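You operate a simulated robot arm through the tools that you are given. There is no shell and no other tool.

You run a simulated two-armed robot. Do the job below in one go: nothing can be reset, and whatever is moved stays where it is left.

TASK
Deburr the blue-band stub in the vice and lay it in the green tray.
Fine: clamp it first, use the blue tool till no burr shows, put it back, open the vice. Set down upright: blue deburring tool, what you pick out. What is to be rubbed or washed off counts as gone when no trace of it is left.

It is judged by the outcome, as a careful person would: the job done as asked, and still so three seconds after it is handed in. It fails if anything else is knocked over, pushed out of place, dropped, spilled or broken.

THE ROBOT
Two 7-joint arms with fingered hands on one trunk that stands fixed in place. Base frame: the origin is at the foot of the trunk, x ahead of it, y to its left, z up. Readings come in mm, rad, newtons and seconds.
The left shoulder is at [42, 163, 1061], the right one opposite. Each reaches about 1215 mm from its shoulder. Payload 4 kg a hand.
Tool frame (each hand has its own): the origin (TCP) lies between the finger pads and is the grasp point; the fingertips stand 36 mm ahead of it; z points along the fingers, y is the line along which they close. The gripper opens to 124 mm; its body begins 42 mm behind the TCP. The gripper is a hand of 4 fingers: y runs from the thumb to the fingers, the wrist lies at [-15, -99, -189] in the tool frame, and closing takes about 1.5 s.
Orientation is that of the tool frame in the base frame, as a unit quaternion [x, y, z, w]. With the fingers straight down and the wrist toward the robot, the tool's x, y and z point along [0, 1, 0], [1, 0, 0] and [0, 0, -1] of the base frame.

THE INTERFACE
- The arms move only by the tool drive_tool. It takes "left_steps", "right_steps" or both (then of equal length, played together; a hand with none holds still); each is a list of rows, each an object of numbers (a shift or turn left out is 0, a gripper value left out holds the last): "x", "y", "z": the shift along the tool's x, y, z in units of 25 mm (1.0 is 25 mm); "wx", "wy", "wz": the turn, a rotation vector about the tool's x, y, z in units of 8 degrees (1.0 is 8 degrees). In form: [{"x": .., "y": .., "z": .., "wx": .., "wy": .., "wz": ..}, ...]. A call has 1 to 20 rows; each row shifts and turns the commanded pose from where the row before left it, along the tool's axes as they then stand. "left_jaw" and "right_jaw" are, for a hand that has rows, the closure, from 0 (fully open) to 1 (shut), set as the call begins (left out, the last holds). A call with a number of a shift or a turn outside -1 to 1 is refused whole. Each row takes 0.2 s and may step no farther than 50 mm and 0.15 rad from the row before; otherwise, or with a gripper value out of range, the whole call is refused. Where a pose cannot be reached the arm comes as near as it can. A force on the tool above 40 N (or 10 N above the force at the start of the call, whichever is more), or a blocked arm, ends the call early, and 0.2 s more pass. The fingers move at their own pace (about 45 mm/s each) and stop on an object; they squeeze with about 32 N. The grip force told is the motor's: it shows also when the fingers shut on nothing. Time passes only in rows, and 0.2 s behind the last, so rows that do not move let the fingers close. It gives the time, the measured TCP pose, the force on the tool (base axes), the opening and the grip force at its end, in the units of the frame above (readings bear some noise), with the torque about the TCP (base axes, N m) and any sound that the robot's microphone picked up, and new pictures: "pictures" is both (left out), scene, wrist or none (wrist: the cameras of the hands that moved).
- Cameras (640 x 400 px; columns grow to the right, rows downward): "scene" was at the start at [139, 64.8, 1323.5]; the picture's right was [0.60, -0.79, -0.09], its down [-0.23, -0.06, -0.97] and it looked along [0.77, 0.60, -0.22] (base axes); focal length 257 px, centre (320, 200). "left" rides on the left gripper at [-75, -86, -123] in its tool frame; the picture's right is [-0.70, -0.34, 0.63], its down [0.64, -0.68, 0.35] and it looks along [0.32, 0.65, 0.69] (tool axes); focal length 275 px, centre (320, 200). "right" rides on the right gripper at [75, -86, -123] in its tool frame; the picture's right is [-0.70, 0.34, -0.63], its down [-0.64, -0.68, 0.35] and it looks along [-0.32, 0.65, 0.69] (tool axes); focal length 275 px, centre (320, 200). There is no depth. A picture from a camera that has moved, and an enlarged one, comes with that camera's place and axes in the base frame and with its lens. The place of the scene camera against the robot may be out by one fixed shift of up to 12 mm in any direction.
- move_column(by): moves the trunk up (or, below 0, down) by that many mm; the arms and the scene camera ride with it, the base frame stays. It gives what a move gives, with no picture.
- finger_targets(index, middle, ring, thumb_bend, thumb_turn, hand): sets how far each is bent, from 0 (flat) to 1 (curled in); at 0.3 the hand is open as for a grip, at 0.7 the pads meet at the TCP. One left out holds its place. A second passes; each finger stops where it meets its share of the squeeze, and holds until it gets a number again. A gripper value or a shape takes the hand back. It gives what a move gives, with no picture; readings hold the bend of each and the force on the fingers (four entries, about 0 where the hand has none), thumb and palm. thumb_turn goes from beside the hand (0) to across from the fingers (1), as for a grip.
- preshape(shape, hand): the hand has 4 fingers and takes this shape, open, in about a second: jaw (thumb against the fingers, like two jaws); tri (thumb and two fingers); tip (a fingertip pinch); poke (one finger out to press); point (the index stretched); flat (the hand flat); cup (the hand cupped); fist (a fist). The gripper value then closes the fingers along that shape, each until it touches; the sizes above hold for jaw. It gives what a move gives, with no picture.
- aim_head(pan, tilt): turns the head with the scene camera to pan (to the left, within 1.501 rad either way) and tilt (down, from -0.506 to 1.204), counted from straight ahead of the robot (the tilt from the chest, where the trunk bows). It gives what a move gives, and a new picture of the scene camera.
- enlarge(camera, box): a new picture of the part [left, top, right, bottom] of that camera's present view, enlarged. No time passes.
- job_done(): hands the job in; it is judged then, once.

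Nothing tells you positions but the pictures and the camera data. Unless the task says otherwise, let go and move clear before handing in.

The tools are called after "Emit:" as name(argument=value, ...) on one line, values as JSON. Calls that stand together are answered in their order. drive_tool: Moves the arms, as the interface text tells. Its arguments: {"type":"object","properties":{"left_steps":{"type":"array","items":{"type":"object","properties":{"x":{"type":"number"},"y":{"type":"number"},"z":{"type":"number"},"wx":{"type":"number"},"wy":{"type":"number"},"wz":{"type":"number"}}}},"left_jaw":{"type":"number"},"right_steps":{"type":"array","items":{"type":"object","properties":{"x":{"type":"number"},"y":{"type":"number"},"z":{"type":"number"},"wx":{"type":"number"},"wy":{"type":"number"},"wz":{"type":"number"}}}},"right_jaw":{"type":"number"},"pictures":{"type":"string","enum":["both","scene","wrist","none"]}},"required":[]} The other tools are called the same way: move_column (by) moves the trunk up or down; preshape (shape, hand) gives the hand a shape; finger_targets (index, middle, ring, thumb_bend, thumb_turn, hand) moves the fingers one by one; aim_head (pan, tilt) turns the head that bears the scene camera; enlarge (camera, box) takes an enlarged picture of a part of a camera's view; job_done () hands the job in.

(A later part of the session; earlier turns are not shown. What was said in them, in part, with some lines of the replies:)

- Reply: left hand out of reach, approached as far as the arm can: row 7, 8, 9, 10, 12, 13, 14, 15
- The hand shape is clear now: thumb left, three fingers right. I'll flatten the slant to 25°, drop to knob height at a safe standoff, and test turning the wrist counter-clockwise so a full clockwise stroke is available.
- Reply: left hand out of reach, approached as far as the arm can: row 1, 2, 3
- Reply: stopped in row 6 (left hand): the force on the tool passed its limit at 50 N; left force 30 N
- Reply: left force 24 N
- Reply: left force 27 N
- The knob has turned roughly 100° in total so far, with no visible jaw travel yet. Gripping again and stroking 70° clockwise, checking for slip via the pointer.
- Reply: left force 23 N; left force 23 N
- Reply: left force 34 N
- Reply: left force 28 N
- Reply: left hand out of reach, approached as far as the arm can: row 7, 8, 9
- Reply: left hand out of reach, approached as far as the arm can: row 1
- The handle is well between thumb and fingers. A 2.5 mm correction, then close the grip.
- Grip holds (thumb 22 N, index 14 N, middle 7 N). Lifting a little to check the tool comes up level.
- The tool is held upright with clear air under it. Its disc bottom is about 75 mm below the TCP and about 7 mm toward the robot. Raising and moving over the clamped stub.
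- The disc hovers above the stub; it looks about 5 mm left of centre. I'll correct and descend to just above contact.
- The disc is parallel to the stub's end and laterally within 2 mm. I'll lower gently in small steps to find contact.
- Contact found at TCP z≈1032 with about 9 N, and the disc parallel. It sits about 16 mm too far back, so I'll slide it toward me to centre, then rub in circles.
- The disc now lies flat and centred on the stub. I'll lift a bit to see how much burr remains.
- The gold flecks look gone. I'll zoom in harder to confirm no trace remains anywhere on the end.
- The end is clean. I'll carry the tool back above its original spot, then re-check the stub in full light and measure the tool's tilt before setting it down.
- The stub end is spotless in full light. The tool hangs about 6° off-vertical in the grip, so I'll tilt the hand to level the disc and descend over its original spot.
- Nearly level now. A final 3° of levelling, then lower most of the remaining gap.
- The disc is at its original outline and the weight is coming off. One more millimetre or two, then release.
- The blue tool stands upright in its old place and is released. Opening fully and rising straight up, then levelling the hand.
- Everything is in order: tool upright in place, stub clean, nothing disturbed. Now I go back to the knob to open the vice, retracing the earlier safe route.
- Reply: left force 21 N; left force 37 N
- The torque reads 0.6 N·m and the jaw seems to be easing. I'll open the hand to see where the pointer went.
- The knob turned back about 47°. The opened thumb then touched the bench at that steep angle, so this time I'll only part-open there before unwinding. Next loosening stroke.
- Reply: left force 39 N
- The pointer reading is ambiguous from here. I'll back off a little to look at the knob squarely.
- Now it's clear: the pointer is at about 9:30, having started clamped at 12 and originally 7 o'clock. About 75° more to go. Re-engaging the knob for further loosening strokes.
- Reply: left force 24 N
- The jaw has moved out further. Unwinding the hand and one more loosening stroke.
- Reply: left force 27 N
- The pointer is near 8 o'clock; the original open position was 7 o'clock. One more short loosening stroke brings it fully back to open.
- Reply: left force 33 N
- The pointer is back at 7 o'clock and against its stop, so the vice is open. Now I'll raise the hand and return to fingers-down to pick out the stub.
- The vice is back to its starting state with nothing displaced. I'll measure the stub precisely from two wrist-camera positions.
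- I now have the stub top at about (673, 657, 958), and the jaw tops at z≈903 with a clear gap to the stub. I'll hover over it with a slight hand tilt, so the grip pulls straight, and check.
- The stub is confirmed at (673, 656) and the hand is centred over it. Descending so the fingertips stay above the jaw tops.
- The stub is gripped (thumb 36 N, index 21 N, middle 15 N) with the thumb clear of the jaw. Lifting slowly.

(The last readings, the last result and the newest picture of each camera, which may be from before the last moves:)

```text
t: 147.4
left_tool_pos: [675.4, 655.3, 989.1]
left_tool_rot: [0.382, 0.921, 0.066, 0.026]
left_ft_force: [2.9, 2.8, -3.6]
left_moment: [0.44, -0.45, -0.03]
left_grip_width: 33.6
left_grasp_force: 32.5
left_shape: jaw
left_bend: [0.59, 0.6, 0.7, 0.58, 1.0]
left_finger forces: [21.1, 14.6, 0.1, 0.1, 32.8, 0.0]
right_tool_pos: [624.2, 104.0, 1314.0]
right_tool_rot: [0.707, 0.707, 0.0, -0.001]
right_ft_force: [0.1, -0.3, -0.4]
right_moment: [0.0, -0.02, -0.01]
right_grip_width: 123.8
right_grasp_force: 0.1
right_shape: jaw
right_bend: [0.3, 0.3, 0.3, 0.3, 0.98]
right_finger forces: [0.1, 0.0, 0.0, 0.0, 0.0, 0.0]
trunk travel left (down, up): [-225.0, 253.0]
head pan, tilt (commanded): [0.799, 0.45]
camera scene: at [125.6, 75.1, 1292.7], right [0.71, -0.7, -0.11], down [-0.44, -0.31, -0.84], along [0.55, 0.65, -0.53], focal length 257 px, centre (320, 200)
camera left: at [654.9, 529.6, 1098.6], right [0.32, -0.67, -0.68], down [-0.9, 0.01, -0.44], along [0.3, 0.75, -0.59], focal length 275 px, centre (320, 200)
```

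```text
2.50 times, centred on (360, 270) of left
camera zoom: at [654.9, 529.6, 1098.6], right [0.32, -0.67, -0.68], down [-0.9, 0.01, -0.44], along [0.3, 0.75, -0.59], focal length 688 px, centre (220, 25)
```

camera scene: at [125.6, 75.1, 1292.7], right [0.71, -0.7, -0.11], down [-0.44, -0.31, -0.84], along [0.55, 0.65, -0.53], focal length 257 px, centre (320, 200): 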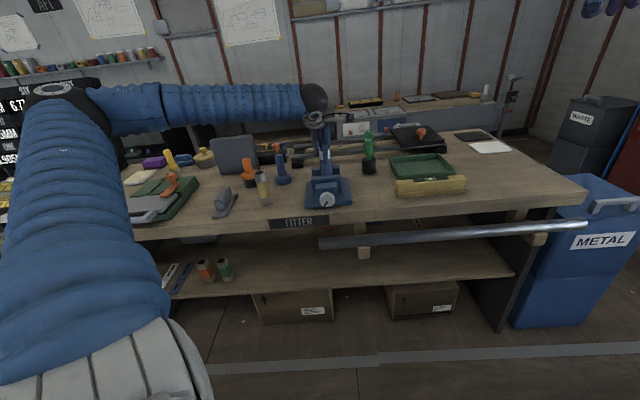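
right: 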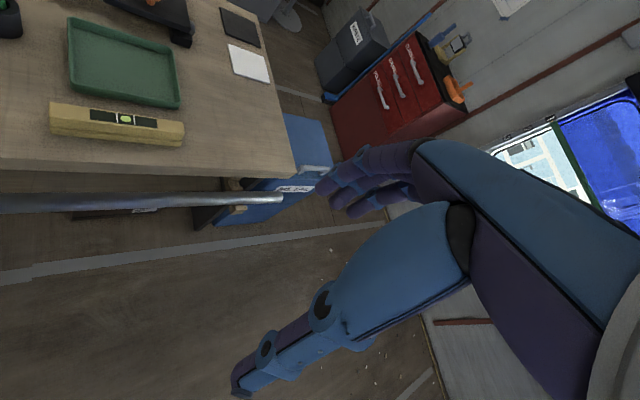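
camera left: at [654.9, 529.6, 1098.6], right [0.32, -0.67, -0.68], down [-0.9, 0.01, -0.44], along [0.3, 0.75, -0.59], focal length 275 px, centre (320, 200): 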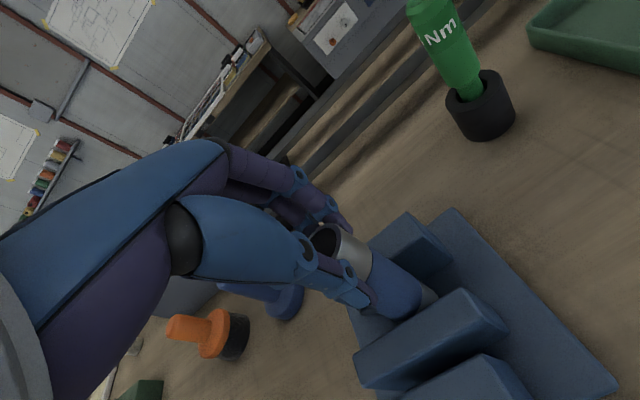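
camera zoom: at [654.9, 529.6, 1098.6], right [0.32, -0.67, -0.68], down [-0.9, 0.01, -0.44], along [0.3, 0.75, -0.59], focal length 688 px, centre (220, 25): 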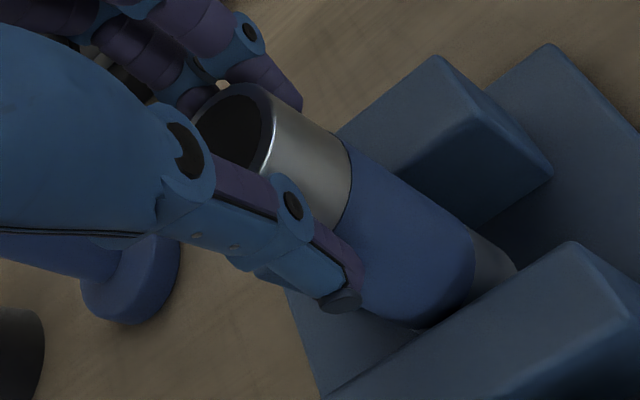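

It's coming out, rubbing only lightly (about 4 N) on the front jaw. I'll ease it back a touch and continue straight up until clear.

Emit:
drive_tool(left_steps=[{"z": -0.4, "y": 0.1}, {"z": -0.6, "y": 0.084}, {"z": -0.7, "y": 0.098}, {"z": -0.8, "y": 0.112}, {"z": -0.8, "y": 0.112}, {"z": -0.8, "y": 0.112}, {}])

Emit:
enlarge(camera="scene", box=[290, 95, 370, 165])

Emit:
enlarge(camera="left", box=[260, 190, 460, 350])

```text
t: 149.0
left_tool_pos: [674.7, 656.8, 1094.7]
left_tool_rot: [0.383, 0.921, 0.065, 0.026]
left_ft_force: [0.2, -0.2, -2.2]
left_moment: [-0.01, -0.03, -0.02]
left_grip_width: 32.2
left_grasp_force: 32.3
left_shape: jaw
left_bend: [0.6, 0.61, 0.7, 0.58, 1.0]
left_finger forces: [20.8, 14.3, 0.2, 0.0, 36.3, 0.0]
right_tool_pos: [624.9, 104.0, 1314.7]
right_tool_rot: [0.707, 0.707, 0.0, 0.0]
right_ft_force: [-0.2, -0.8, -1.1]
right_moment: [0.03, -0.02, 0.02]
right_grip_width: 123.5
right_grasp_force: 0.0
right_shape: jaw
right_bend: [0.3, 0.3, 0.3, 0.3, 0.98]
right_finger forces: [0.1, 0.1, 0.1, 0.1, 0.0, 0.0]
trunk travel left (down, up): [-225.0, 253.0]
head pan, tilt (commanded): [0.799, 0.45]
camera scene: at [125.6, 75.1, 1292.6], right [0.71, -0.7, -0.11], down [-0.44, -0.31, -0.84], along [0.55, 0.65, -0.53], focal length 257 px, centre (320, 200)
camera left: at [654.3, 530.6, 1204.0], right [0.32, -0.67, -0.68], down [-0.9, 0.01, -0.44], along [0.3, 0.75, -0.59], focal length 275 px, centre (320, 200)
```

scene: 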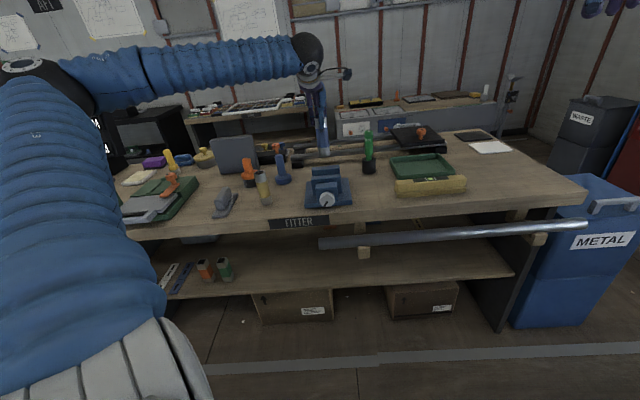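
left: 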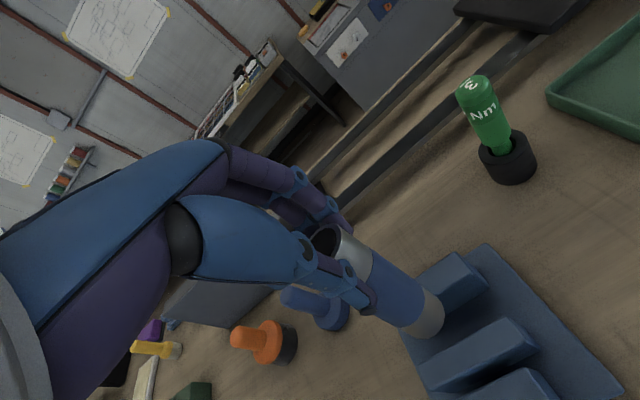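

```text
5.71 times, centred on (330, 130) of scene
camera zoom: at [125.6, 75.1, 1292.6], right [0.71, -0.7, -0.11], down [-0.44, -0.31, -0.84], along [0.55, 0.65, -0.53], focal length 1469 px, centre (263, 600)
```

zoom: 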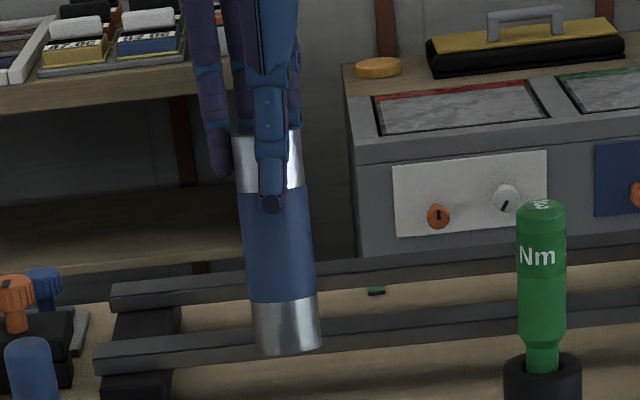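

```text
2.50 times, centred on (360, 270) of left
camera zoom: at [654.3, 530.6, 1204.0], right [0.32, -0.67, -0.68], down [-0.9, 0.01, -0.44], along [0.3, 0.75, -0.59], focal length 688 px, centre (220, 25)
```

zoom: 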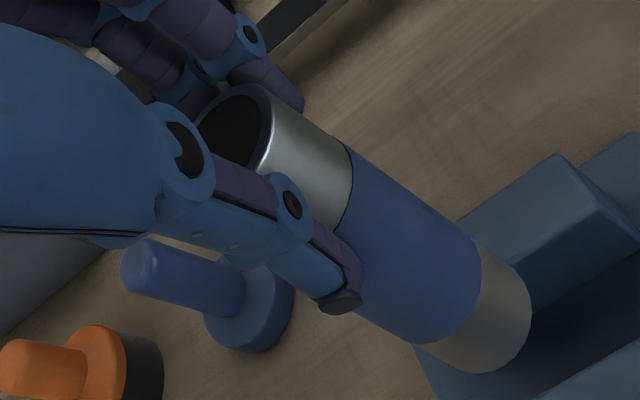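

The stub is out of the vice and held securely. I'll raise a bit more, level the stub in the grip with a small extra tilt, and check it's upright.

Emit:
drive_tool(left_steps=[{"z": -0.79, "y": 0.111}, {"z": -0.79, "y": 0.111}, {"wx": -0.5}, {}], pictures="none")

Emit:
enlarge(camera="scene", box=[300, 95, 360, 145])

Emit:
enlarge(camera="scene", box=[340, 120, 500, 220])

```text
t: 150.0
left_tool_pos: [675.0, 657.4, 1135.0]
left_tool_rot: [0.382, 0.918, 0.097, 0.04]
left_ft_force: [-0.5, 0.7, -1.4]
left_moment: [0.0, 0.01, 0.0]
left_grip_width: 32.0
left_grasp_force: 32.2
left_shape: jaw
left_bend: [0.6, 0.61, 0.7, 0.58, 1.0]
left_finger forces: [20.6, 14.4, 0.1, 0.1, 36.3, 0.0]
right_tool_pos: [624.0, 103.0, 1314.8]
right_tool_rot: [0.708, 0.706, 0.0, 0.0]
right_ft_force: [0.3, 0.1, 0.8]
right_moment: [-0.02, 0.02, -0.03]
right_grip_width: 123.7
right_grasp_force: 0.0
right_shape: jaw
right_bend: [0.3, 0.3, 0.3, 0.3, 0.98]
right_finger forces: [0.0, 0.1, 0.0, 0.0, 0.1, 0.1]
trunk travel left (down, up): [-225.0, 253.0]
head pan, tilt (commanded): [0.799, 0.45]
```

```text
8.00 times, centred on (330, 120) of scene
camera zoom: at [125.4, 74.6, 1292.7], right [0.71, -0.7, -0.11], down [-0.44, -0.31, -0.84], along [0.55, 0.65, -0.53], focal length 2056 px, centre (240, 840)
```

zoom: 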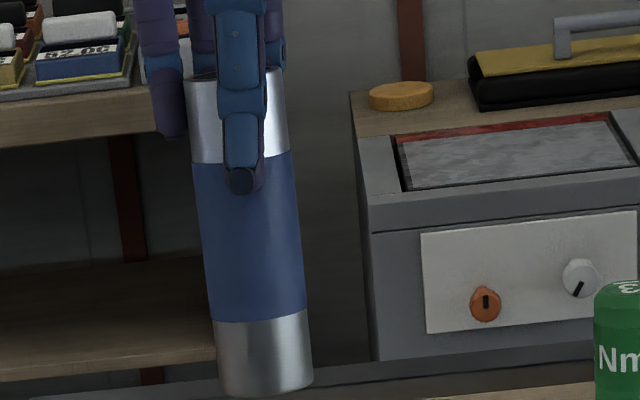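

```text
4.00 times, centred on (420, 170) of scene
camera zoom: at [125.4, 74.6, 1292.7], right [0.71, -0.7, -0.11], down [-0.44, -0.31, -0.84], along [0.55, 0.65, -0.53], focal length 1028 px, centre (-80, 320)
```

zoom: 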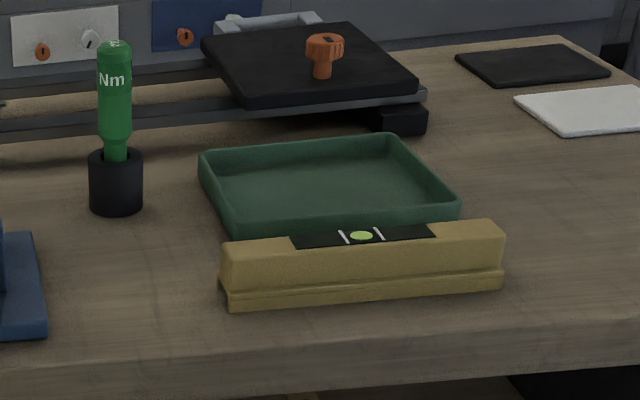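

The stub hangs upright. The tray spans roughly lateral 270–470 and depth 966–1130 in bench axes, and is empty. I'll carry the stub sideways at safe height toward it.

Emit:
drive_tool(left_steps=[{"x": -0.903}, {"x": -0.903}, {"x": -0.903}, {"x": -0.903}, {"x": -0.903}, {"x": -0.903}, {"x": -0.903}, {"x": -0.903}], pictures="scene")

```text
t: 151.8
left_tool_pos: [803.2, 527.5, 1133.3]
left_tool_rot: [0.381, 0.919, 0.097, 0.039]
left_ft_force: [-0.4, 0.0, -1.0]
left_moment: [0.01, 0.0, 0.01]
left_grip_width: 32.3
left_grasp_force: 31.8
left_shape: jaw
left_bend: [0.6, 0.61, 0.7, 0.58, 1.0]
left_finger forces: [20.7, 14.4, 0.1, 0.1, 36.2, 0.0]
right_tool_pos: [624.4, 102.7, 1313.6]
right_tool_rot: [0.707, 0.707, -0.001, 0.0]
right_ft_force: [-0.3, 0.0, 0.3]
right_moment: [0.0, 0.02, 0.01]
right_grip_width: 123.7
right_grasp_force: 0.2
right_shape: jaw
right_bend: [0.3, 0.3, 0.3, 0.3, 0.98]
right_finger forces: [0.0, 0.0, 0.0, 0.0, 0.0, 0.0]
trunk travel left (down, up): [-225.0, 253.0]
head pan, tilt (commanded): [0.799, 0.45]
camera scene: at [126.1, 74.1, 1292.6], right [0.71, -0.7, -0.11], down [-0.44, -0.31, -0.84], along [0.55, 0.65, -0.53], focal length 257 px, centre (320, 200)
```

scene: 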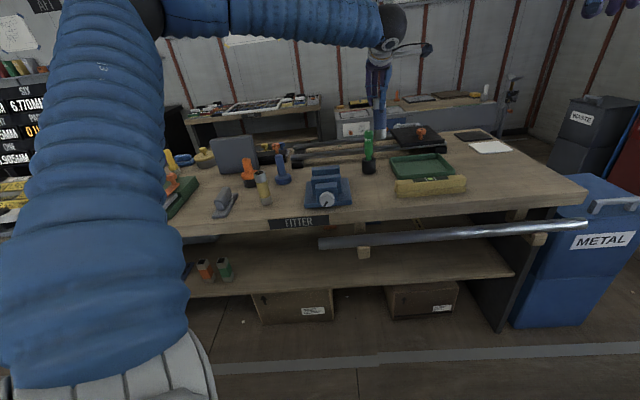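

Emit:
drive_tool(left_steps=[{"x": -0.903}, {"x": -0.903}, {"x": -0.903, "y": 0.5, "z": 0.106}, {"x": -0.903, "y": 0.75, "z": 0.16}, {"x": -0.903, "y": 0.85, "z": 0.18}, {"x": -0.903, "y": 0.85, "z": 0.18}, {"x": -0.903, "y": 0.85, "z": 0.18}, {}])

Emit:
enlarge(camera="scene", box=[340, 80, 500, 220])

```text
t: 153.6
left_tool_pos: [982.5, 485.9, 1132.1]
left_tool_rot: [0.382, 0.918, 0.098, 0.042]
left_ft_force: [-1.1, 0.2, -1.6]
left_moment: [0.01, -0.01, 0.0]
left_grip_width: 32.1
left_grasp_force: 32.1
left_shape: jaw
left_bend: [0.6, 0.61, 0.7, 0.58, 1.0]
left_finger forces: [20.7, 14.5, 0.1, 0.0, 36.1, 0.1]
right_tool_pos: [624.1, 102.5, 1315.6]
right_tool_rot: [0.707, 0.707, 0.0, 0.0]
right_ft_force: [0.0, 0.5, -0.3]
right_moment: [-0.01, -0.04, -0.03]
right_grip_width: 123.6
right_grasp_force: 0.0
right_shape: jaw
right_bend: [0.3, 0.3, 0.3, 0.3, 0.98]
right_finger forces: [0.1, 0.0, 0.0, 0.0, 0.0, 0.0]
trunk travel left (down, up): [-225.0, 253.0]
head pan, tilt (commanded): [0.799, 0.45]
camera scene: at [124.2, 74.3, 1293.1], right [0.71, -0.7, -0.11], down [-0.44, -0.31, -0.84], along [0.55, 0.65, -0.53], focal length 257 px, centre (320, 200)
camera left: at [958.1, 354.7, 1236.0], right [0.35, -0.63, -0.69], down [-0.88, 0.04, -0.48], along [0.33, 0.77, -0.54], focal length 275 px, centre (320, 200)
```

scene: 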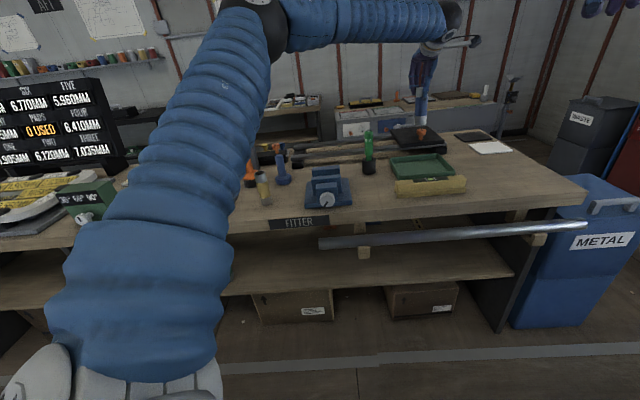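
left: 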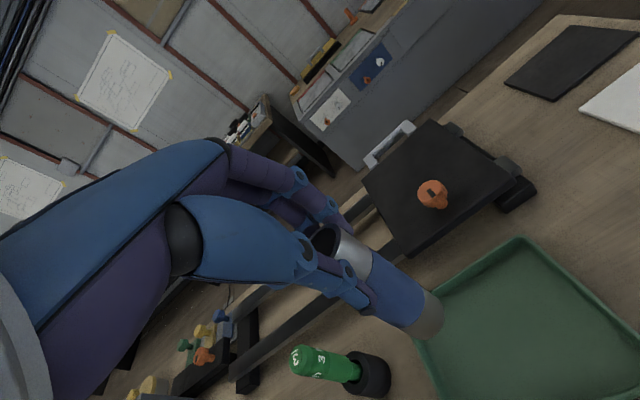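

```text
2.86 times, centred on (420, 150) of scene
camera zoom: at [124.2, 74.3, 1293.1], right [0.71, -0.7, -0.11], down [-0.44, -0.31, -0.84], along [0.55, 0.65, -0.53], focal length 734 px, centre (34, 343)
```

zoom: 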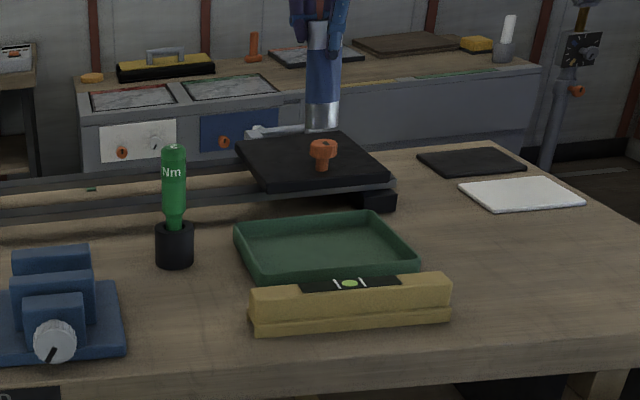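

The hand is over the tray; the projected landing point is well inside it. Lowering most of the way.

Emit:
drive_tool(left_steps=[{"z": 0.7675, "y": -0.163}, {"z": 0.7675, "y": -0.163}, {"z": 0.7675, "y": -0.163}, {"z": 0.7675, "y": -0.163}, {"z": 0.7675, "y": -0.163}, {"z": 0.7675, "y": -0.163}, {"z": 0.7, "y": -0.149}, {"z": 0.5, "y": -0.106}, {}])

Emit:
enlarge(camera="scene", box=[370, 110, 480, 200])

Emit:
enlarge(camera="left", box=[300, 180, 640, 400])

```text
t: 155.6
left_tool_pos: [981.8, 487.0, 985.9]
left_tool_rot: [0.381, 0.918, 0.097, 0.04]
left_ft_force: [0.1, -0.1, -1.7]
left_moment: [0.0, 0.02, 0.01]
left_grip_width: 32.3
left_grasp_force: 32.1
left_shape: jaw
left_bend: [0.6, 0.61, 0.7, 0.58, 1.0]
left_finger forces: [20.8, 14.6, 0.1, 0.1, 35.9, 0.0]
right_tool_pos: [624.8, 103.6, 1315.0]
right_tool_rot: [0.707, 0.707, 0.0, 0.0]
right_ft_force: [0.1, -0.1, -0.6]
right_moment: [0.0, -0.03, 0.01]
right_grip_width: 123.6
right_grasp_force: 0.0
right_shape: jaw
right_bend: [0.3, 0.3, 0.3, 0.3, 0.98]
right_finger forces: [0.0, 0.0, 0.0, 0.0, 0.0, 0.1]
trunk travel left (down, up): [-225.0, 253.0]
head pan, tilt (commanded): [0.799, 0.45]
camera scene: at [125.3, 74.6, 1292.8], right [0.71, -0.7, -0.11], down [-0.44, -0.31, -0.84], along [0.55, 0.65, -0.53], focal length 257 px, centre (320, 200)
camera left: at [958.0, 355.5, 1087.7], right [0.35, -0.63, -0.69], down [-0.88, 0.04, -0.48], along [0.33, 0.77, -0.54], focal length 275 px, centre (320, 200)
```

scene: 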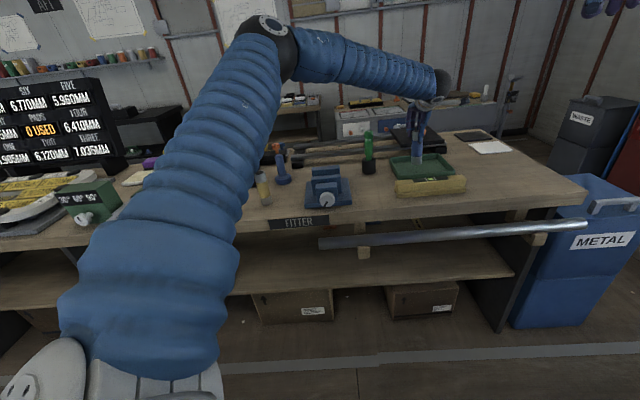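
left: 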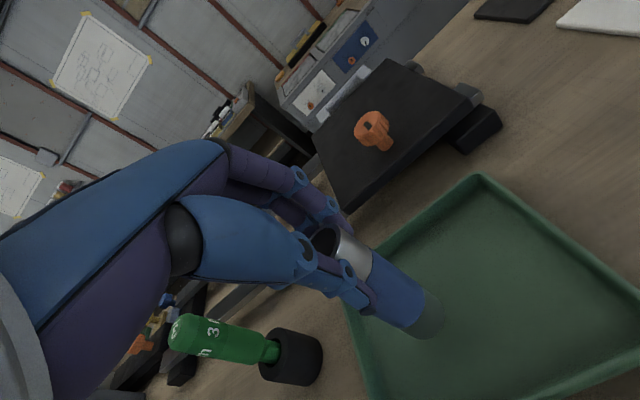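

```text
4.44 times, centred on (425, 155) of scene
camera zoom: at [125.3, 74.6, 1292.8], right [0.71, -0.7, -0.11], down [-0.44, -0.31, -0.84], along [0.55, 0.65, -0.53], focal length 1142 px, centre (-147, 400)
```

zoom: 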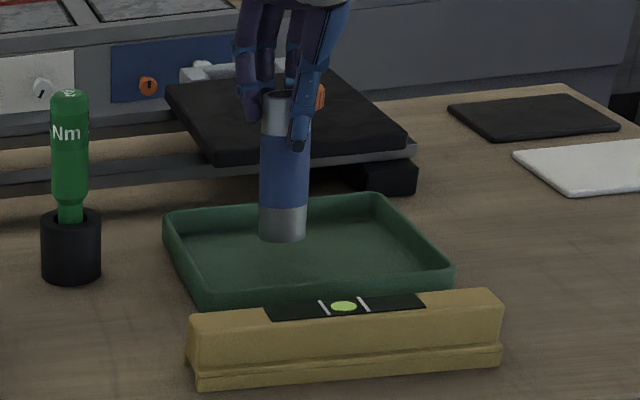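

```text
1.82 times, centred on (470, 290) of left
camera zoom: at [958.0, 355.5, 1087.7], right [0.35, -0.63, -0.69], down [-0.88, 0.04, -0.48], along [0.33, 0.77, -0.54], focal length 500 px, centre (47, 36)
```

zoom: 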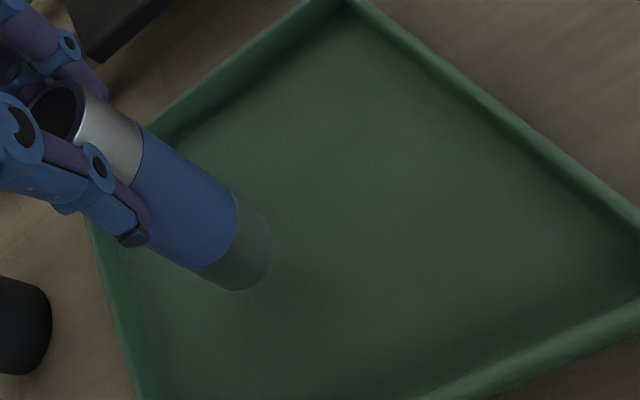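

Emit:
drive_tool(left_steps=[{"wy": 0.25}, {"z": 0.313, "y": -0.0665}, {"z": 0.313, "y": -0.0665}, {}], pictures="none")

Emit:
enlarge(camera="scene", box=[390, 120, 450, 180])

```text
t: 156.6
left_tool_pos: [982.9, 486.3, 969.3]
left_tool_rot: [0.379, 0.919, 0.104, 0.025]
left_ft_force: [-0.5, 0.9, -0.7]
left_moment: [-0.05, 0.0, 0.01]
left_grip_width: 32.0
left_grasp_force: 32.0
left_shape: jaw
left_bend: [0.6, 0.61, 0.7, 0.58, 1.0]
left_finger forces: [20.8, 14.6, 0.1, 0.1, 35.8, 0.0]
right_tool_pos: [624.2, 103.3, 1314.2]
right_tool_rot: [0.707, 0.707, 0.0, -0.001]
right_ft_force: [-0.5, 1.1, 0.4]
right_moment: [0.03, 0.03, -0.02]
right_grip_width: 124.0
right_grasp_force: 0.0
right_shape: jaw
right_bend: [0.3, 0.3, 0.3, 0.3, 0.98]
right_finger forces: [0.0, 0.1, 0.1, 0.0, 0.0, 0.1]
trunk travel left (down, up): [-225.0, 253.0]
head pan, tilt (commanded): [0.799, 0.45]
```

```text
6.67 times, centred on (420, 150) of scene
camera zoom: at [125.4, 74.7, 1292.8], right [0.71, -0.7, -0.11], down [-0.44, -0.31, -0.84], along [0.55, 0.65, -0.53], focal length 1714 px, centre (-347, 533)
```

zoom: 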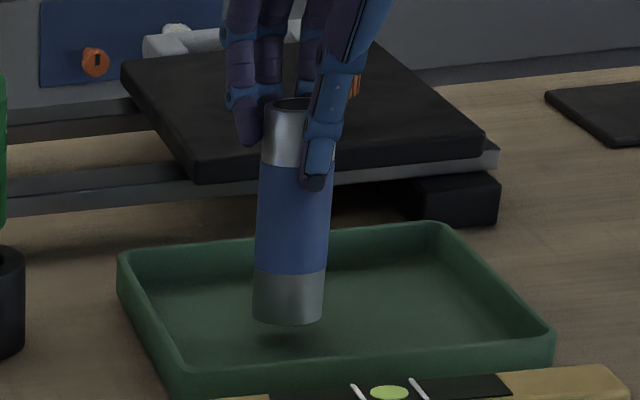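

Upright and inside the tray, with a few millimetres to go. Lowering gently to contact.

Emit:
drive_tool(left_steps=[{"z": 0.117, "y": -0.025}, {"z": 0.117, "y": -0.025}, {}], pictures="none")

Emit:
drive_tool(left_steps=[{"z": 0.08, "y": -0.017}, {}], pictures="none")

Emit:
enlarge(camera="scene", box=[390, 120, 450, 180])

```text
t: 157.4
left_tool_pos: [982.4, 486.9, 962.5]
left_tool_rot: [0.379, 0.919, 0.104, 0.025]
left_ft_force: [0.3, 0.5, -2.1]
left_moment: [0.01, 0.03, -0.02]
left_grip_width: 31.9
left_grasp_force: 32.0
left_shape: jaw
left_bend: [0.6, 0.61, 0.7, 0.58, 1.0]
left_finger forces: [20.8, 14.6, 0.1, 0.0, 35.8, 0.0]
right_tool_pos: [624.6, 103.6, 1314.2]
right_tool_rot: [0.707, 0.707, 0.001, 0.001]
right_ft_force: [-0.1, 0.4, 0.6]
right_moment: [-0.01, 0.02, -0.01]
right_grip_width: 123.9
right_grasp_force: 0.0
right_shape: jaw
right_bend: [0.3, 0.3, 0.3, 0.3, 0.98]
right_finger forces: [0.1, 0.0, 0.0, 0.1, 0.0, 0.0]
trunk travel left (down, up): [-225.0, 253.0]
head pan, tilt (commanded): [0.799, 0.45]
```

```text
t: 158.0
left_tool_pos: [981.7, 486.0, 960.1]
left_tool_rot: [0.381, 0.919, 0.103, 0.025]
left_ft_force: [0.2, -0.4, -2.1]
left_moment: [0.02, -0.03, 0.03]
left_grip_width: 32.1
left_grasp_force: 31.7
left_shape: jaw
left_bend: [0.6, 0.61, 0.7, 0.58, 1.0]
left_finger forces: [20.8, 14.6, 0.1, 0.1, 35.9, 0.0]
right_tool_pos: [623.8, 103.6, 1315.0]
right_tool_rot: [0.707, 0.707, 0.0, 0.0]
right_ft_force: [0.0, -0.1, -0.4]
right_moment: [0.02, 0.0, -0.01]
right_grip_width: 123.9
right_grasp_force: 0.0
right_shape: jaw
right_bend: [0.3, 0.3, 0.3, 0.3, 0.98]
right_finger forces: [0.1, 0.0, 0.1, 0.0, 0.0, 0.0]
trunk travel left (down, up): [-225.0, 253.0]
head pan, tilt (commanded): [0.799, 0.45]
```

```text
6.67 times, centred on (420, 150) of scene
camera zoom: at [125.5, 74.6, 1292.7], right [0.71, -0.7, -0.11], down [-0.44, -0.31, -0.84], along [0.55, 0.65, -0.53], focal length 1714 px, centre (-347, 533)
```

zoom: 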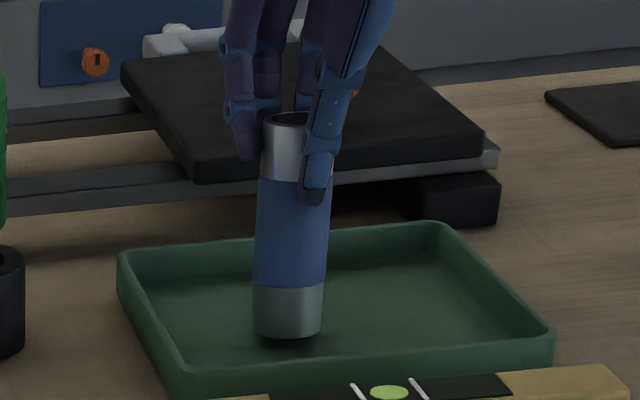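

Emit:
drive_tool(left_steps=[{"z": 0.08, "y": -0.017}, {}], pictures="none")

Emit:
drive_tool(left_steps=[{"z": 0.08, "y": -0.017}, {}], pictures="none")

Emit:
enlarge(camera="scene", box=[390, 120, 450, 180])

```text
t: 158.6
left_tool_pos: [984.2, 485.3, 959.3]
left_tool_rot: [0.38, 0.919, 0.103, 0.025]
left_ft_force: [0.0, 0.1, -2.0]
left_moment: [0.02, 0.02, 0.01]
left_grip_width: 32.1
left_grasp_force: 32.1
left_shape: jaw
left_bend: [0.6, 0.61, 0.7, 0.58, 1.0]
left_finger forces: [20.7, 14.6, 0.0, 0.1, 35.9, 0.0]
right_tool_pos: [623.4, 103.3, 1314.8]
right_tool_rot: [0.707, 0.707, 0.0, 0.0]
right_ft_force: [0.1, 0.1, -0.2]
right_moment: [-0.01, -0.01, -0.03]
right_grip_width: 123.8
right_grasp_force: 0.1
right_shape: jaw
right_bend: [0.3, 0.3, 0.3, 0.3, 0.98]
right_finger forces: [0.0, 0.0, 0.0, 0.0, 0.0, 0.0]
trunk travel left (down, up): [-225.0, 253.0]
head pan, tilt (commanded): [0.799, 0.45]
```

```text
t: 159.2
left_tool_pos: [982.7, 486.9, 957.5]
left_tool_rot: [0.379, 0.919, 0.104, 0.024]
left_ft_force: [0.4, 0.2, -1.2]
left_moment: [0.03, -0.01, 0.0]
left_grip_width: 31.9
left_grasp_force: 31.8
left_shape: jaw
left_bend: [0.6, 0.61, 0.7, 0.58, 1.0]
left_finger forces: [20.8, 14.7, 0.1, 0.1, 35.9, 0.1]
right_tool_pos: [624.2, 103.6, 1313.4]
right_tool_rot: [0.707, 0.707, -0.001, 0.0]
right_ft_force: [-0.5, 0.9, -0.5]
right_moment: [-0.03, -0.05, 0.0]
right_grip_width: 123.9
right_grasp_force: 0.0
right_shape: jaw
right_bend: [0.3, 0.3, 0.3, 0.3, 0.98]
right_finger forces: [0.0, 0.0, 0.0, 0.0, 0.0, 0.0]
trunk travel left (down, up): [-225.0, 253.0]
head pan, tilt (commanded): [0.799, 0.45]
```

```text
6.67 times, centred on (420, 150) of scene
camera zoom: at [125.5, 74.6, 1292.7], right [0.71, -0.7, -0.11], down [-0.44, -0.31, -0.84], along [0.55, 0.65, -0.53], focal length 1714 px, centre (-347, 533)
```

zoom: 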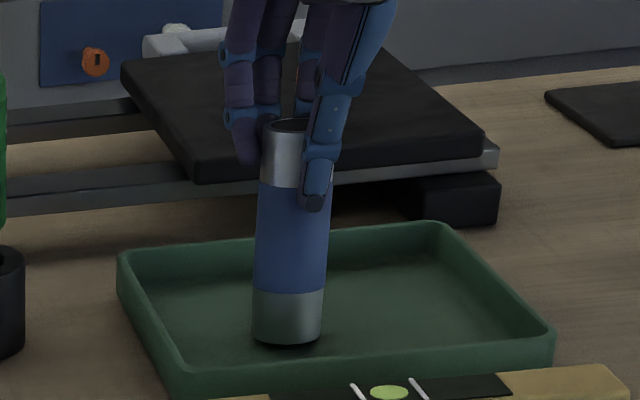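

Emit:
drive_tool(left_steps=[{"z": 0.06, "y": -0.013}, {}], pictures="none")

Emit:
drive_tool(left_steps=[{"z": 0.06, "y": -0.013}, {}], pictures="none")

Emit:
enlarge(camera="scene", box=[390, 120, 450, 180])

```text
t: 159.8
left_tool_pos: [982.4, 486.0, 955.7]
left_tool_rot: [0.379, 0.919, 0.104, 0.024]
left_ft_force: [0.9, 0.3, -1.7]
left_moment: [-0.04, -0.01, 0.03]
left_grip_width: 32.0
left_grasp_force: 31.8
left_shape: jaw
left_bend: [0.6, 0.61, 0.7, 0.58, 1.0]
left_finger forces: [20.8, 14.7, 0.1, 0.1, 35.9, 0.1]
right_tool_pos: [624.8, 102.6, 1315.0]
right_tool_rot: [0.707, 0.708, 0.0, 0.0]
right_ft_force: [-0.9, -1.0, 0.8]
right_moment: [-0.03, 0.02, 0.01]
right_grip_width: 123.8
right_grasp_force: 0.0
right_shape: jaw
right_bend: [0.3, 0.3, 0.3, 0.3, 0.98]
right_finger forces: [0.0, 0.1, 0.0, 0.0, 0.1, 0.1]
trunk travel left (down, up): [-225.0, 253.0]
head pan, tilt (commanded): [0.799, 0.45]
```

```text
t: 160.4
left_tool_pos: [982.2, 487.1, 954.9]
left_tool_rot: [0.38, 0.919, 0.104, 0.024]
left_ft_force: [0.6, 0.6, 1.0]
left_moment: [0.0, -0.02, -0.01]
left_grip_width: 31.7
left_grasp_force: 31.7
left_shape: jaw
left_bend: [0.6, 0.61, 0.7, 0.58, 1.0]
left_finger forces: [20.8, 14.7, 0.1, 0.1, 36.3, 0.1]
right_tool_pos: [623.7, 103.2, 1314.8]
right_tool_rot: [0.708, 0.707, 0.0, 0.0]
right_ft_force: [0.3, 0.0, -0.3]
right_moment: [0.0, -0.02, 0.01]
right_grip_width: 123.7
right_grasp_force: 0.0
right_shape: jaw
right_bend: [0.3, 0.3, 0.3, 0.3, 0.98]
right_finger forces: [0.0, 0.0, 0.1, 0.0, 0.0, 0.0]
trunk travel left (down, up): [-225.0, 253.0]
head pan, tilt (commanded): [0.799, 0.45]
```

```text
6.67 times, centred on (420, 150) of scene
camera zoom: at [125.3, 74.5, 1292.8], right [0.71, -0.7, -0.11], down [-0.44, -0.31, -0.84], along [0.55, 0.65, -0.53], focal length 1714 px, centre (-347, 533)
```

zoom: 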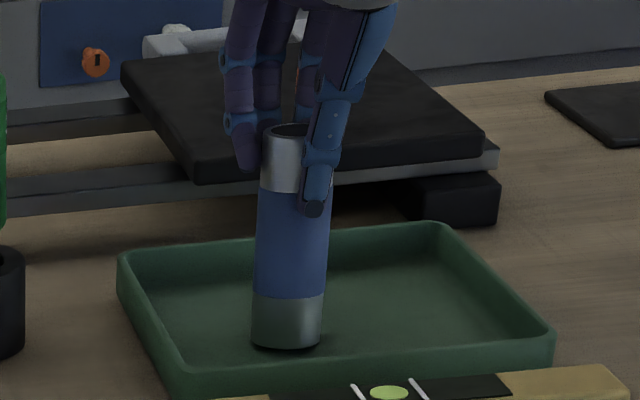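

Emit:
drive_tool(left_steps=[{"z": 0.05, "y": -0.011}, {}], pictures="none")

Emit:
enlarge(camera="scene", box=[396, 130, 446, 180])

Emit:
enlarge(camera="left", box=[300, 180, 500, 340])

```text
t: 161.0
left_tool_pos: [982.7, 485.1, 954.6]
left_tool_rot: [0.38, 0.919, 0.104, 0.025]
left_ft_force: [0.0, 0.4, 6.1]
left_moment: [0.02, -0.01, 0.01]
left_grip_width: 31.9
left_grasp_force: 32.6
left_shape: jaw
left_bend: [0.6, 0.61, 0.7, 0.58, 1.0]
left_finger forces: [20.7, 14.8, 0.0, 0.0, 37.2, 0.1]
right_tool_pos: [623.8, 103.3, 1315.8]
right_tool_rot: [0.707, 0.707, -0.001, 0.0]
right_ft_force: [0.2, -0.2, 0.8]
right_moment: [0.02, 0.02, 0.01]
right_grip_width: 123.5
right_grasp_force: 0.1
right_shape: jaw
right_bend: [0.3, 0.3, 0.3, 0.3, 0.98]
right_finger forces: [0.0, 0.1, 0.0, 0.0, 0.1, 0.0]
trunk travel left (down, up): [-225.0, 253.0]
head pan, tilt (commanded): [0.799, 0.45]
```

```text
8.00 times, centred on (421, 155) of scene
camera zoom: at [124.8, 74.3, 1292.9], right [0.71, -0.7, -0.11], down [-0.44, -0.31, -0.84], along [0.55, 0.65, -0.53], focal length 2056 px, centre (-488, 560)
```

zoom: 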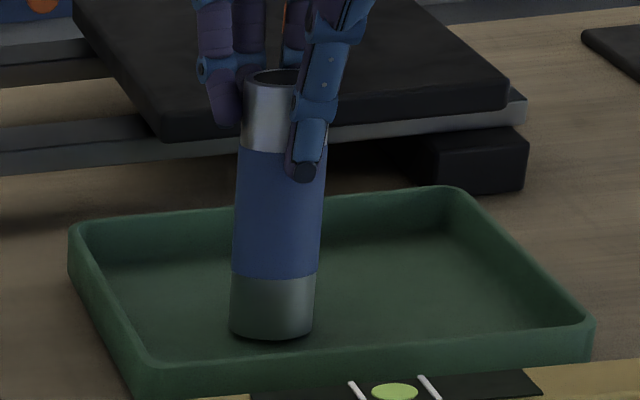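

```text
2.50 times, centred on (400, 260) of left
camera zoom: at [960.8, 351.7, 1053.7], right [0.34, -0.61, -0.71], down [-0.89, 0.04, -0.46], along [0.31, 0.79, -0.53], focal length 688 px, centre (120, 50)
```

zoom: 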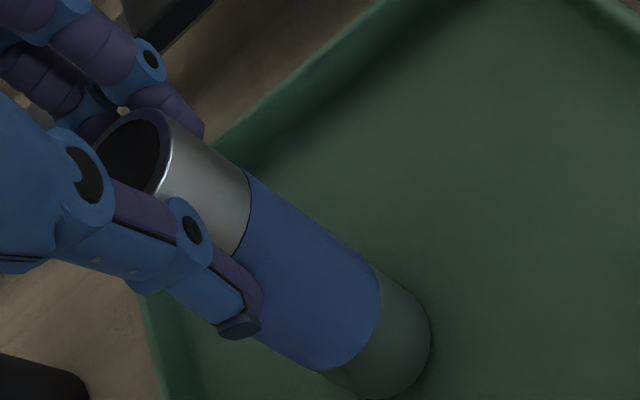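

Firm contact at 6 N with no torque, so it is standing flat. Releasing.

Emit:
drive_tool(left_steps=[{}, {}, {}, {}, {}, {}], left_jaw=0.3, pictures="none")

Emit:
enlarge(camera="scene", box=[396, 130, 446, 180])

Emit:
enlarge(camera="left", box=[300, 180, 500, 340])

```text
t: 162.4
left_tool_pos: [982.2, 487.0, 952.9]
left_tool_rot: [0.379, 0.919, 0.104, 0.024]
left_ft_force: [-1.1, -0.4, -0.3]
left_moment: [0.01, 0.03, -0.01]
left_grip_width: 86.8
left_grasp_force: 0.0
left_shape: jaw
left_bend: [0.35, 0.38, 0.37, 0.5, 0.99]
left_finger forces: [0.0, 0.0, 0.0, 0.0, 0.1, 0.1]
right_tool_pos: [623.3, 103.6, 1314.4]
right_tool_rot: [0.707, 0.707, 0.001, -0.001]
right_ft_force: [-0.2, -0.1, 0.6]
right_moment: [-0.02, 0.01, 0.0]
right_grip_width: 123.6
right_grasp_force: 0.1
right_shape: jaw
right_bend: [0.3, 0.3, 0.3, 0.3, 0.98]
right_finger forces: [0.1, 0.1, 0.0, 0.1, 0.0, 0.0]
trunk travel left (down, up): [-225.0, 253.0]
head pan, tilt (commanded): [0.799, 0.45]
```

```text
8.00 times, centred on (421, 155) of scene
camera zoom: at [125.4, 74.6, 1292.7], right [0.71, -0.7, -0.11], down [-0.44, -0.31, -0.84], along [0.55, 0.65, -0.53], focal length 2056 px, centre (-488, 560)
```

zoom: 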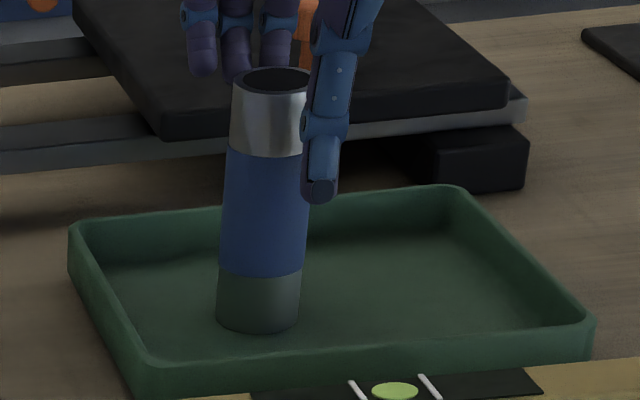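

```text
2.50 times, centred on (400, 260) of left
camera zoom: at [961.1, 352.0, 1052.5], right [0.34, -0.61, -0.71], down [-0.89, 0.04, -0.46], along [0.31, 0.79, -0.53], focal length 688 px, centre (120, 50)
```

zoom: 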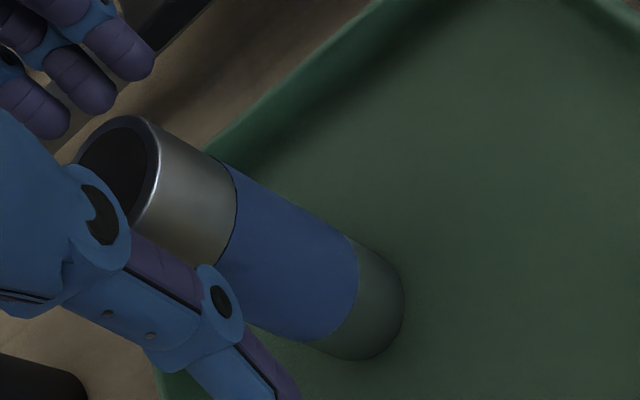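

The stub stands upright in the tray, released. Opening fully and withdrawing straight up.

Emit:
drive_tool(left_steps=[{}, {}, {}, {"z": -0.3, "y": 0.064}, {"z": -0.6, "y": 0.128}, {"z": -0.78, "y": 0.166}, {"z": -0.78, "y": 0.166}, {"z": -0.78, "y": 0.166}, {"z": -0.78, "y": 0.166}, {"z": -0.78, "y": 0.166}, {"z": -0.78, "y": 0.166}], left_jaw=0.0)

Emit:
enlarge(camera="scene", box=[370, 110, 480, 200])

```text
t: 164.8
left_tool_pos: [984.6, 482.3, 1094.7]
left_tool_rot: [0.38, 0.919, 0.104, 0.025]
left_ft_force: [-0.1, -0.1, -0.6]
left_moment: [0.03, -0.03, -0.02]
left_grip_width: 123.6
left_grasp_force: 0.1
left_shape: jaw
left_bend: [0.3, 0.3, 0.3, 0.3, 0.98]
left_finger forces: [0.0, 0.0, 0.0, 0.1, 0.0, 0.0]
right_tool_pos: [624.4, 104.1, 1314.5]
right_tool_rot: [0.707, 0.707, 0.0, 0.0]
right_ft_force: [0.3, 0.3, 0.0]
right_moment: [-0.01, -0.01, 0.01]
right_grip_width: 123.9
right_grasp_force: 0.0
right_shape: jaw
right_bend: [0.3, 0.3, 0.3, 0.3, 0.98]
right_finger forces: [0.0, 0.0, 0.0, 0.0, 0.1, 0.2]
trunk travel left (down, up): [-225.0, 253.0]
head pan, tilt (commanded): [0.799, 0.45]
camera scene: at [124.8, 74.4, 1292.9], right [0.71, -0.7, -0.11], down [-0.44, -0.31, -0.84], along [0.55, 0.65, -0.53], focal length 257 px, centre (320, 200)
camera left: at [963.2, 348.7, 1194.4], right [0.34, -0.61, -0.71], down [-0.89, 0.04, -0.46], along [0.31, 0.79, -0.53], focal length 275 px, centre (320, 200)
```

scene: 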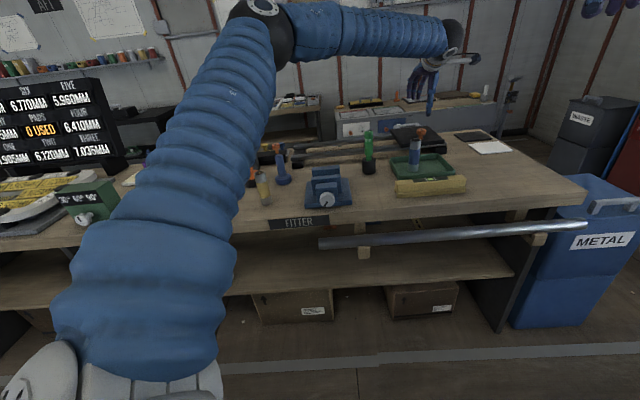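
left: 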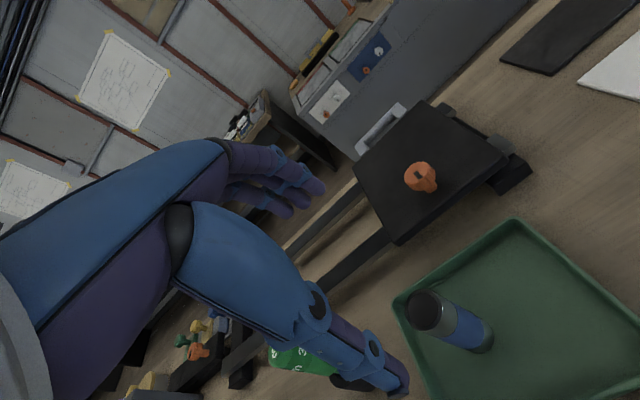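

```text
4.44 times, centred on (425, 155) of scene
camera zoom: at [124.8, 74.4, 1292.9], right [0.71, -0.7, -0.11], down [-0.44, -0.31, -0.84], along [0.55, 0.65, -0.53], focal length 1142 px, centre (-147, 400)
```

zoom: 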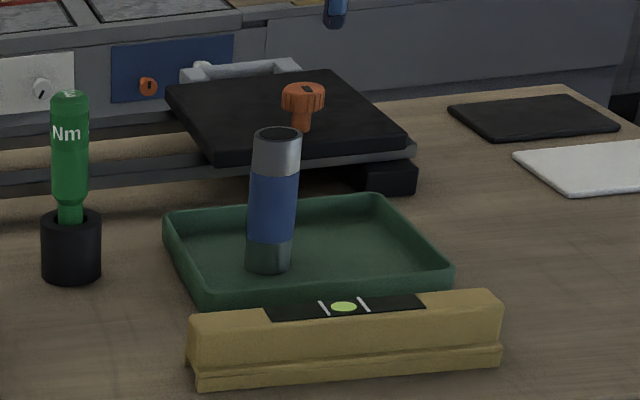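

The stub stands upright in the green tray. I'll level the hand, rise and retreat clear of the bench, then inspect everything.

Emit:
drive_tool(left_steps=[{"wy": -0.25, "z": -0.6}, {"wx": 0.75, "z": -0.6}, {"wx": 0.75, "z": -0.6}, {"x": 0.8, "y": -0.8}, {"x": 0.8, "y": -0.8}, {"x": 0.8, "y": -0.8}, {"x": 0.8, "y": -0.8}, {"x": 0.8, "y": -0.8}, {"x": 0.8, "y": -0.8}, {"x": 0.8, "y": -0.8}, {"x": 0.8, "y": -0.8}, {"x": 0.8, "y": -0.8}, {"x": 0.8, "y": -0.8}, {"x": 0.8, "y": -0.8}, {"x": 0.8, "y": -0.8}])

```text
t: 168.0
left_tool_pos: [639.9, 479.5, 1137.5]
left_tool_rot: [0.384, 0.923, 0.001, 0.002]
left_ft_force: [-0.2, -0.1, 0.6]
left_moment: [-0.01, -0.02, 0.02]
left_grip_width: 123.9
left_grasp_force: 0.0
left_shape: jaw
left_bend: [0.3, 0.3, 0.3, 0.3, 0.98]
left_finger forces: [0.0, 0.0, 0.0, 0.1, 0.0, 0.0]
right_tool_pos: [624.0, 102.8, 1315.4]
right_tool_rot: [0.708, 0.707, 0.0, 0.0]
right_ft_force: [-0.3, 0.2, 0.5]
right_moment: [-0.03, -0.03, 0.01]
right_grip_width: 124.0
right_grasp_force: 0.0
right_shape: jaw
right_bend: [0.3, 0.3, 0.3, 0.3, 0.98]
right_finger forces: [0.0, 0.0, 0.1, 0.0, 0.0, 0.0]
trunk travel left (down, up): [-225.0, 253.0]
head pan, tilt (commanded): [0.799, 0.45]
camera scene: at [124.3, 74.8, 1293.0], right [0.71, -0.7, -0.11], down [-0.44, -0.31, -0.84], along [0.55, 0.65, -0.53], focal length 257 px, centre (320, 200)
camera left: at [631.7, 363.7, 1261.0], right [0.25, -0.73, -0.63], down [-0.94, -0.02, -0.35], along [0.24, 0.68, -0.69], focal length 275 px, centre (320, 200)
```

scene: 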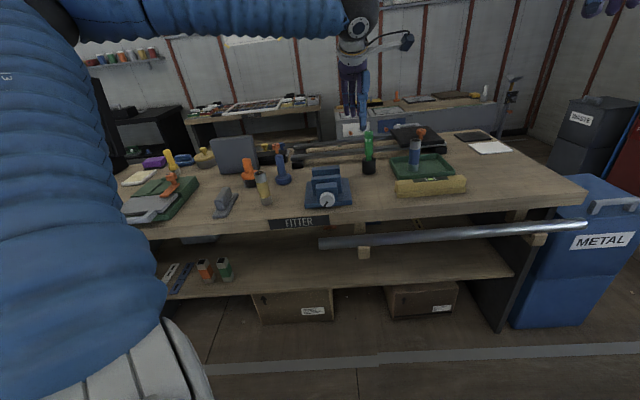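
left: 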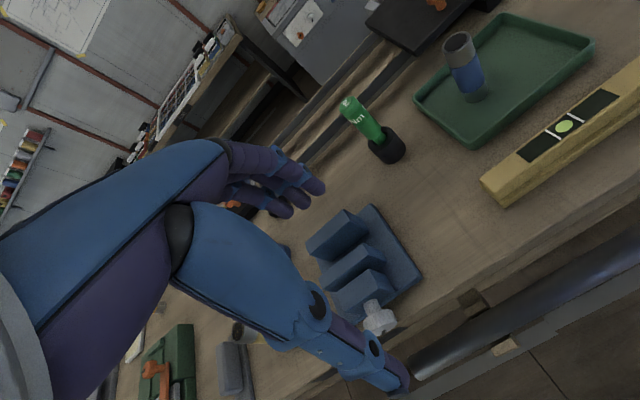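

Emit:
drive_tool(left_steps=[{"x": 0.8, "y": -0.6, "z": -0.5}, {"x": 0.8, "y": -0.6, "z": -0.5}, {"x": 0.8, "y": -0.6, "z": -0.5}, {"x": 0.8, "y": -0.6, "z": -0.5}, {"x": 0.8, "y": -0.6, "z": -0.5}, {"x": 0.8, "y": -0.6, "z": -0.5}, {"x": 0.6, "y": -0.3, "z": -0.8}, {"x": 0.6, "y": -0.3, "z": -0.8}, {"z": -0.8}, {"z": -0.8}], pictures="scene")

Emit:
enlarge(camera="scene", box=[220, 110, 380, 220])

Emit:
enlarge(camera="scene", box=[360, 110, 520, 220])

Emit:
enlarge(camera="scene", box=[400, 135, 440, 185])

```text
t: 170.2
left_tool_pos: [457.7, 510.7, 1294.2]
left_tool_rot: [0.384, 0.923, 0.001, 0.0]
left_ft_force: [-0.7, 0.2, 0.0]
left_moment: [0.02, 0.01, 0.0]
left_grip_width: 123.5
left_grasp_force: 0.1
left_shape: jaw
left_bend: [0.3, 0.3, 0.3, 0.3, 0.98]
left_finger forces: [0.1, 0.0, 0.1, 0.0, 0.0, 0.1]
right_tool_pos: [623.2, 102.1, 1315.1]
right_tool_rot: [0.708, 0.706, 0.0, 0.0]
right_ft_force: [-0.2, -0.4, -0.1]
right_moment: [-0.02, 0.0, 0.0]
right_grip_width: 123.7
right_grasp_force: 0.1
right_shape: jaw
right_bend: [0.3, 0.3, 0.3, 0.3, 0.98]
right_finger forces: [0.0, 0.1, 0.1, 0.0, 0.0, 0.0]
trunk travel left (down, up): [-225.0, 253.0]
head pan, tilt (commanded): [0.799, 0.45]
camera scene: at [124.7, 74.4, 1292.9], right [0.71, -0.7, -0.11], down [-0.44, -0.31, -0.84], along [0.55, 0.65, -0.53], focal length 257 px, centre (320, 200)
```

scene: 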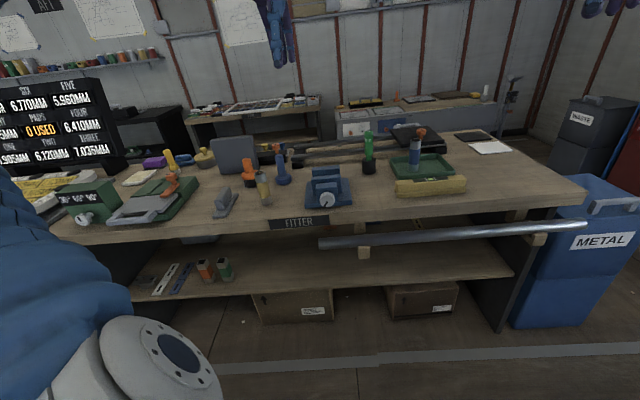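

```text
3.64 times, centred on (300, 165) of scene
camera zoom: at [124.7, 74.4, 1292.9], right [0.71, -0.7, -0.11], down [-0.44, -0.31, -0.84], along [0.55, 0.65, -0.53], focal length 935 px, centre (393, 327)
```

zoom: 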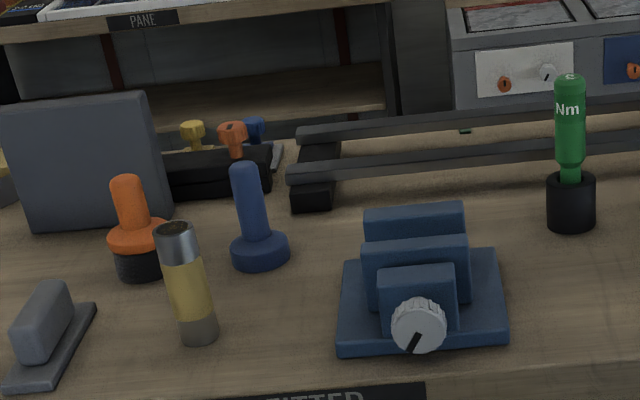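

```text
3.64 times, centred on (440, 165) of scene
camera zoom: at [124.7, 74.4, 1292.9], right [0.71, -0.7, -0.11], down [-0.44, -0.31, -0.84], along [0.55, 0.65, -0.53], focal length 935 px, centre (-116, 327)
```

zoom: 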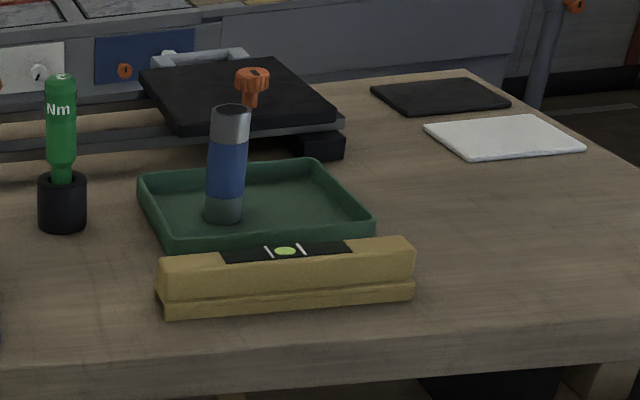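

```text
8.00 times, centred on (420, 160) of scene
camera zoom: at [124.7, 74.4, 1292.9], right [0.71, -0.7, -0.11], down [-0.44, -0.31, -0.84], along [0.55, 0.65, -0.53], focal length 2056 px, centre (-480, 520)
```

zoom: 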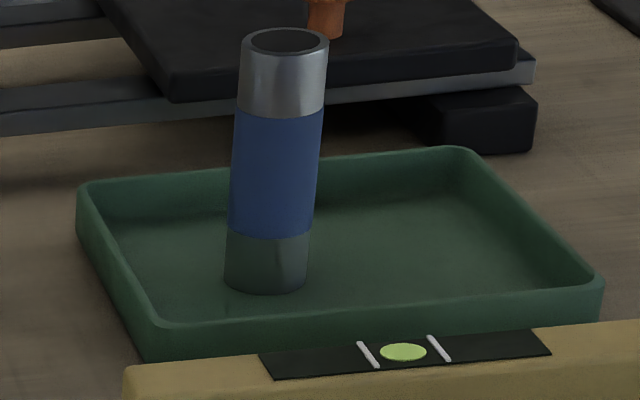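

The stub stands clean and upright in the green tray. The vice is open at its starting position, the blue tool is upright in its place, and nothing else has moved. Both hands are clear, so I'm handing in.

Emit:
job_done()

```text
The job is handed in.
```

The blue-band stub is deburred and standing upright in the green tray, and the job is handed in.

- **Clamping:** I turned the vice knob clockwise about 150°, until it would go no further, before touching the stub with the tool.
- **Deburring:** I rubbed the end with the blue tool until the gold flecks were gone. Close-up pictures in full light showed no trace left.
- **Blue tool:** It is back upright on its spot, within about 3 mm of where it started.
- **Vice:** The knob is back at its original open position.
- **Rest of the bench:** The final pictures showed nothing else knocked over or out of place. Both hands were clear at hand-in.

While I was opening the vice, the thumb pressed against something under the knob, most likely the bench top. The pictures showed no mark and no movement of the vice.
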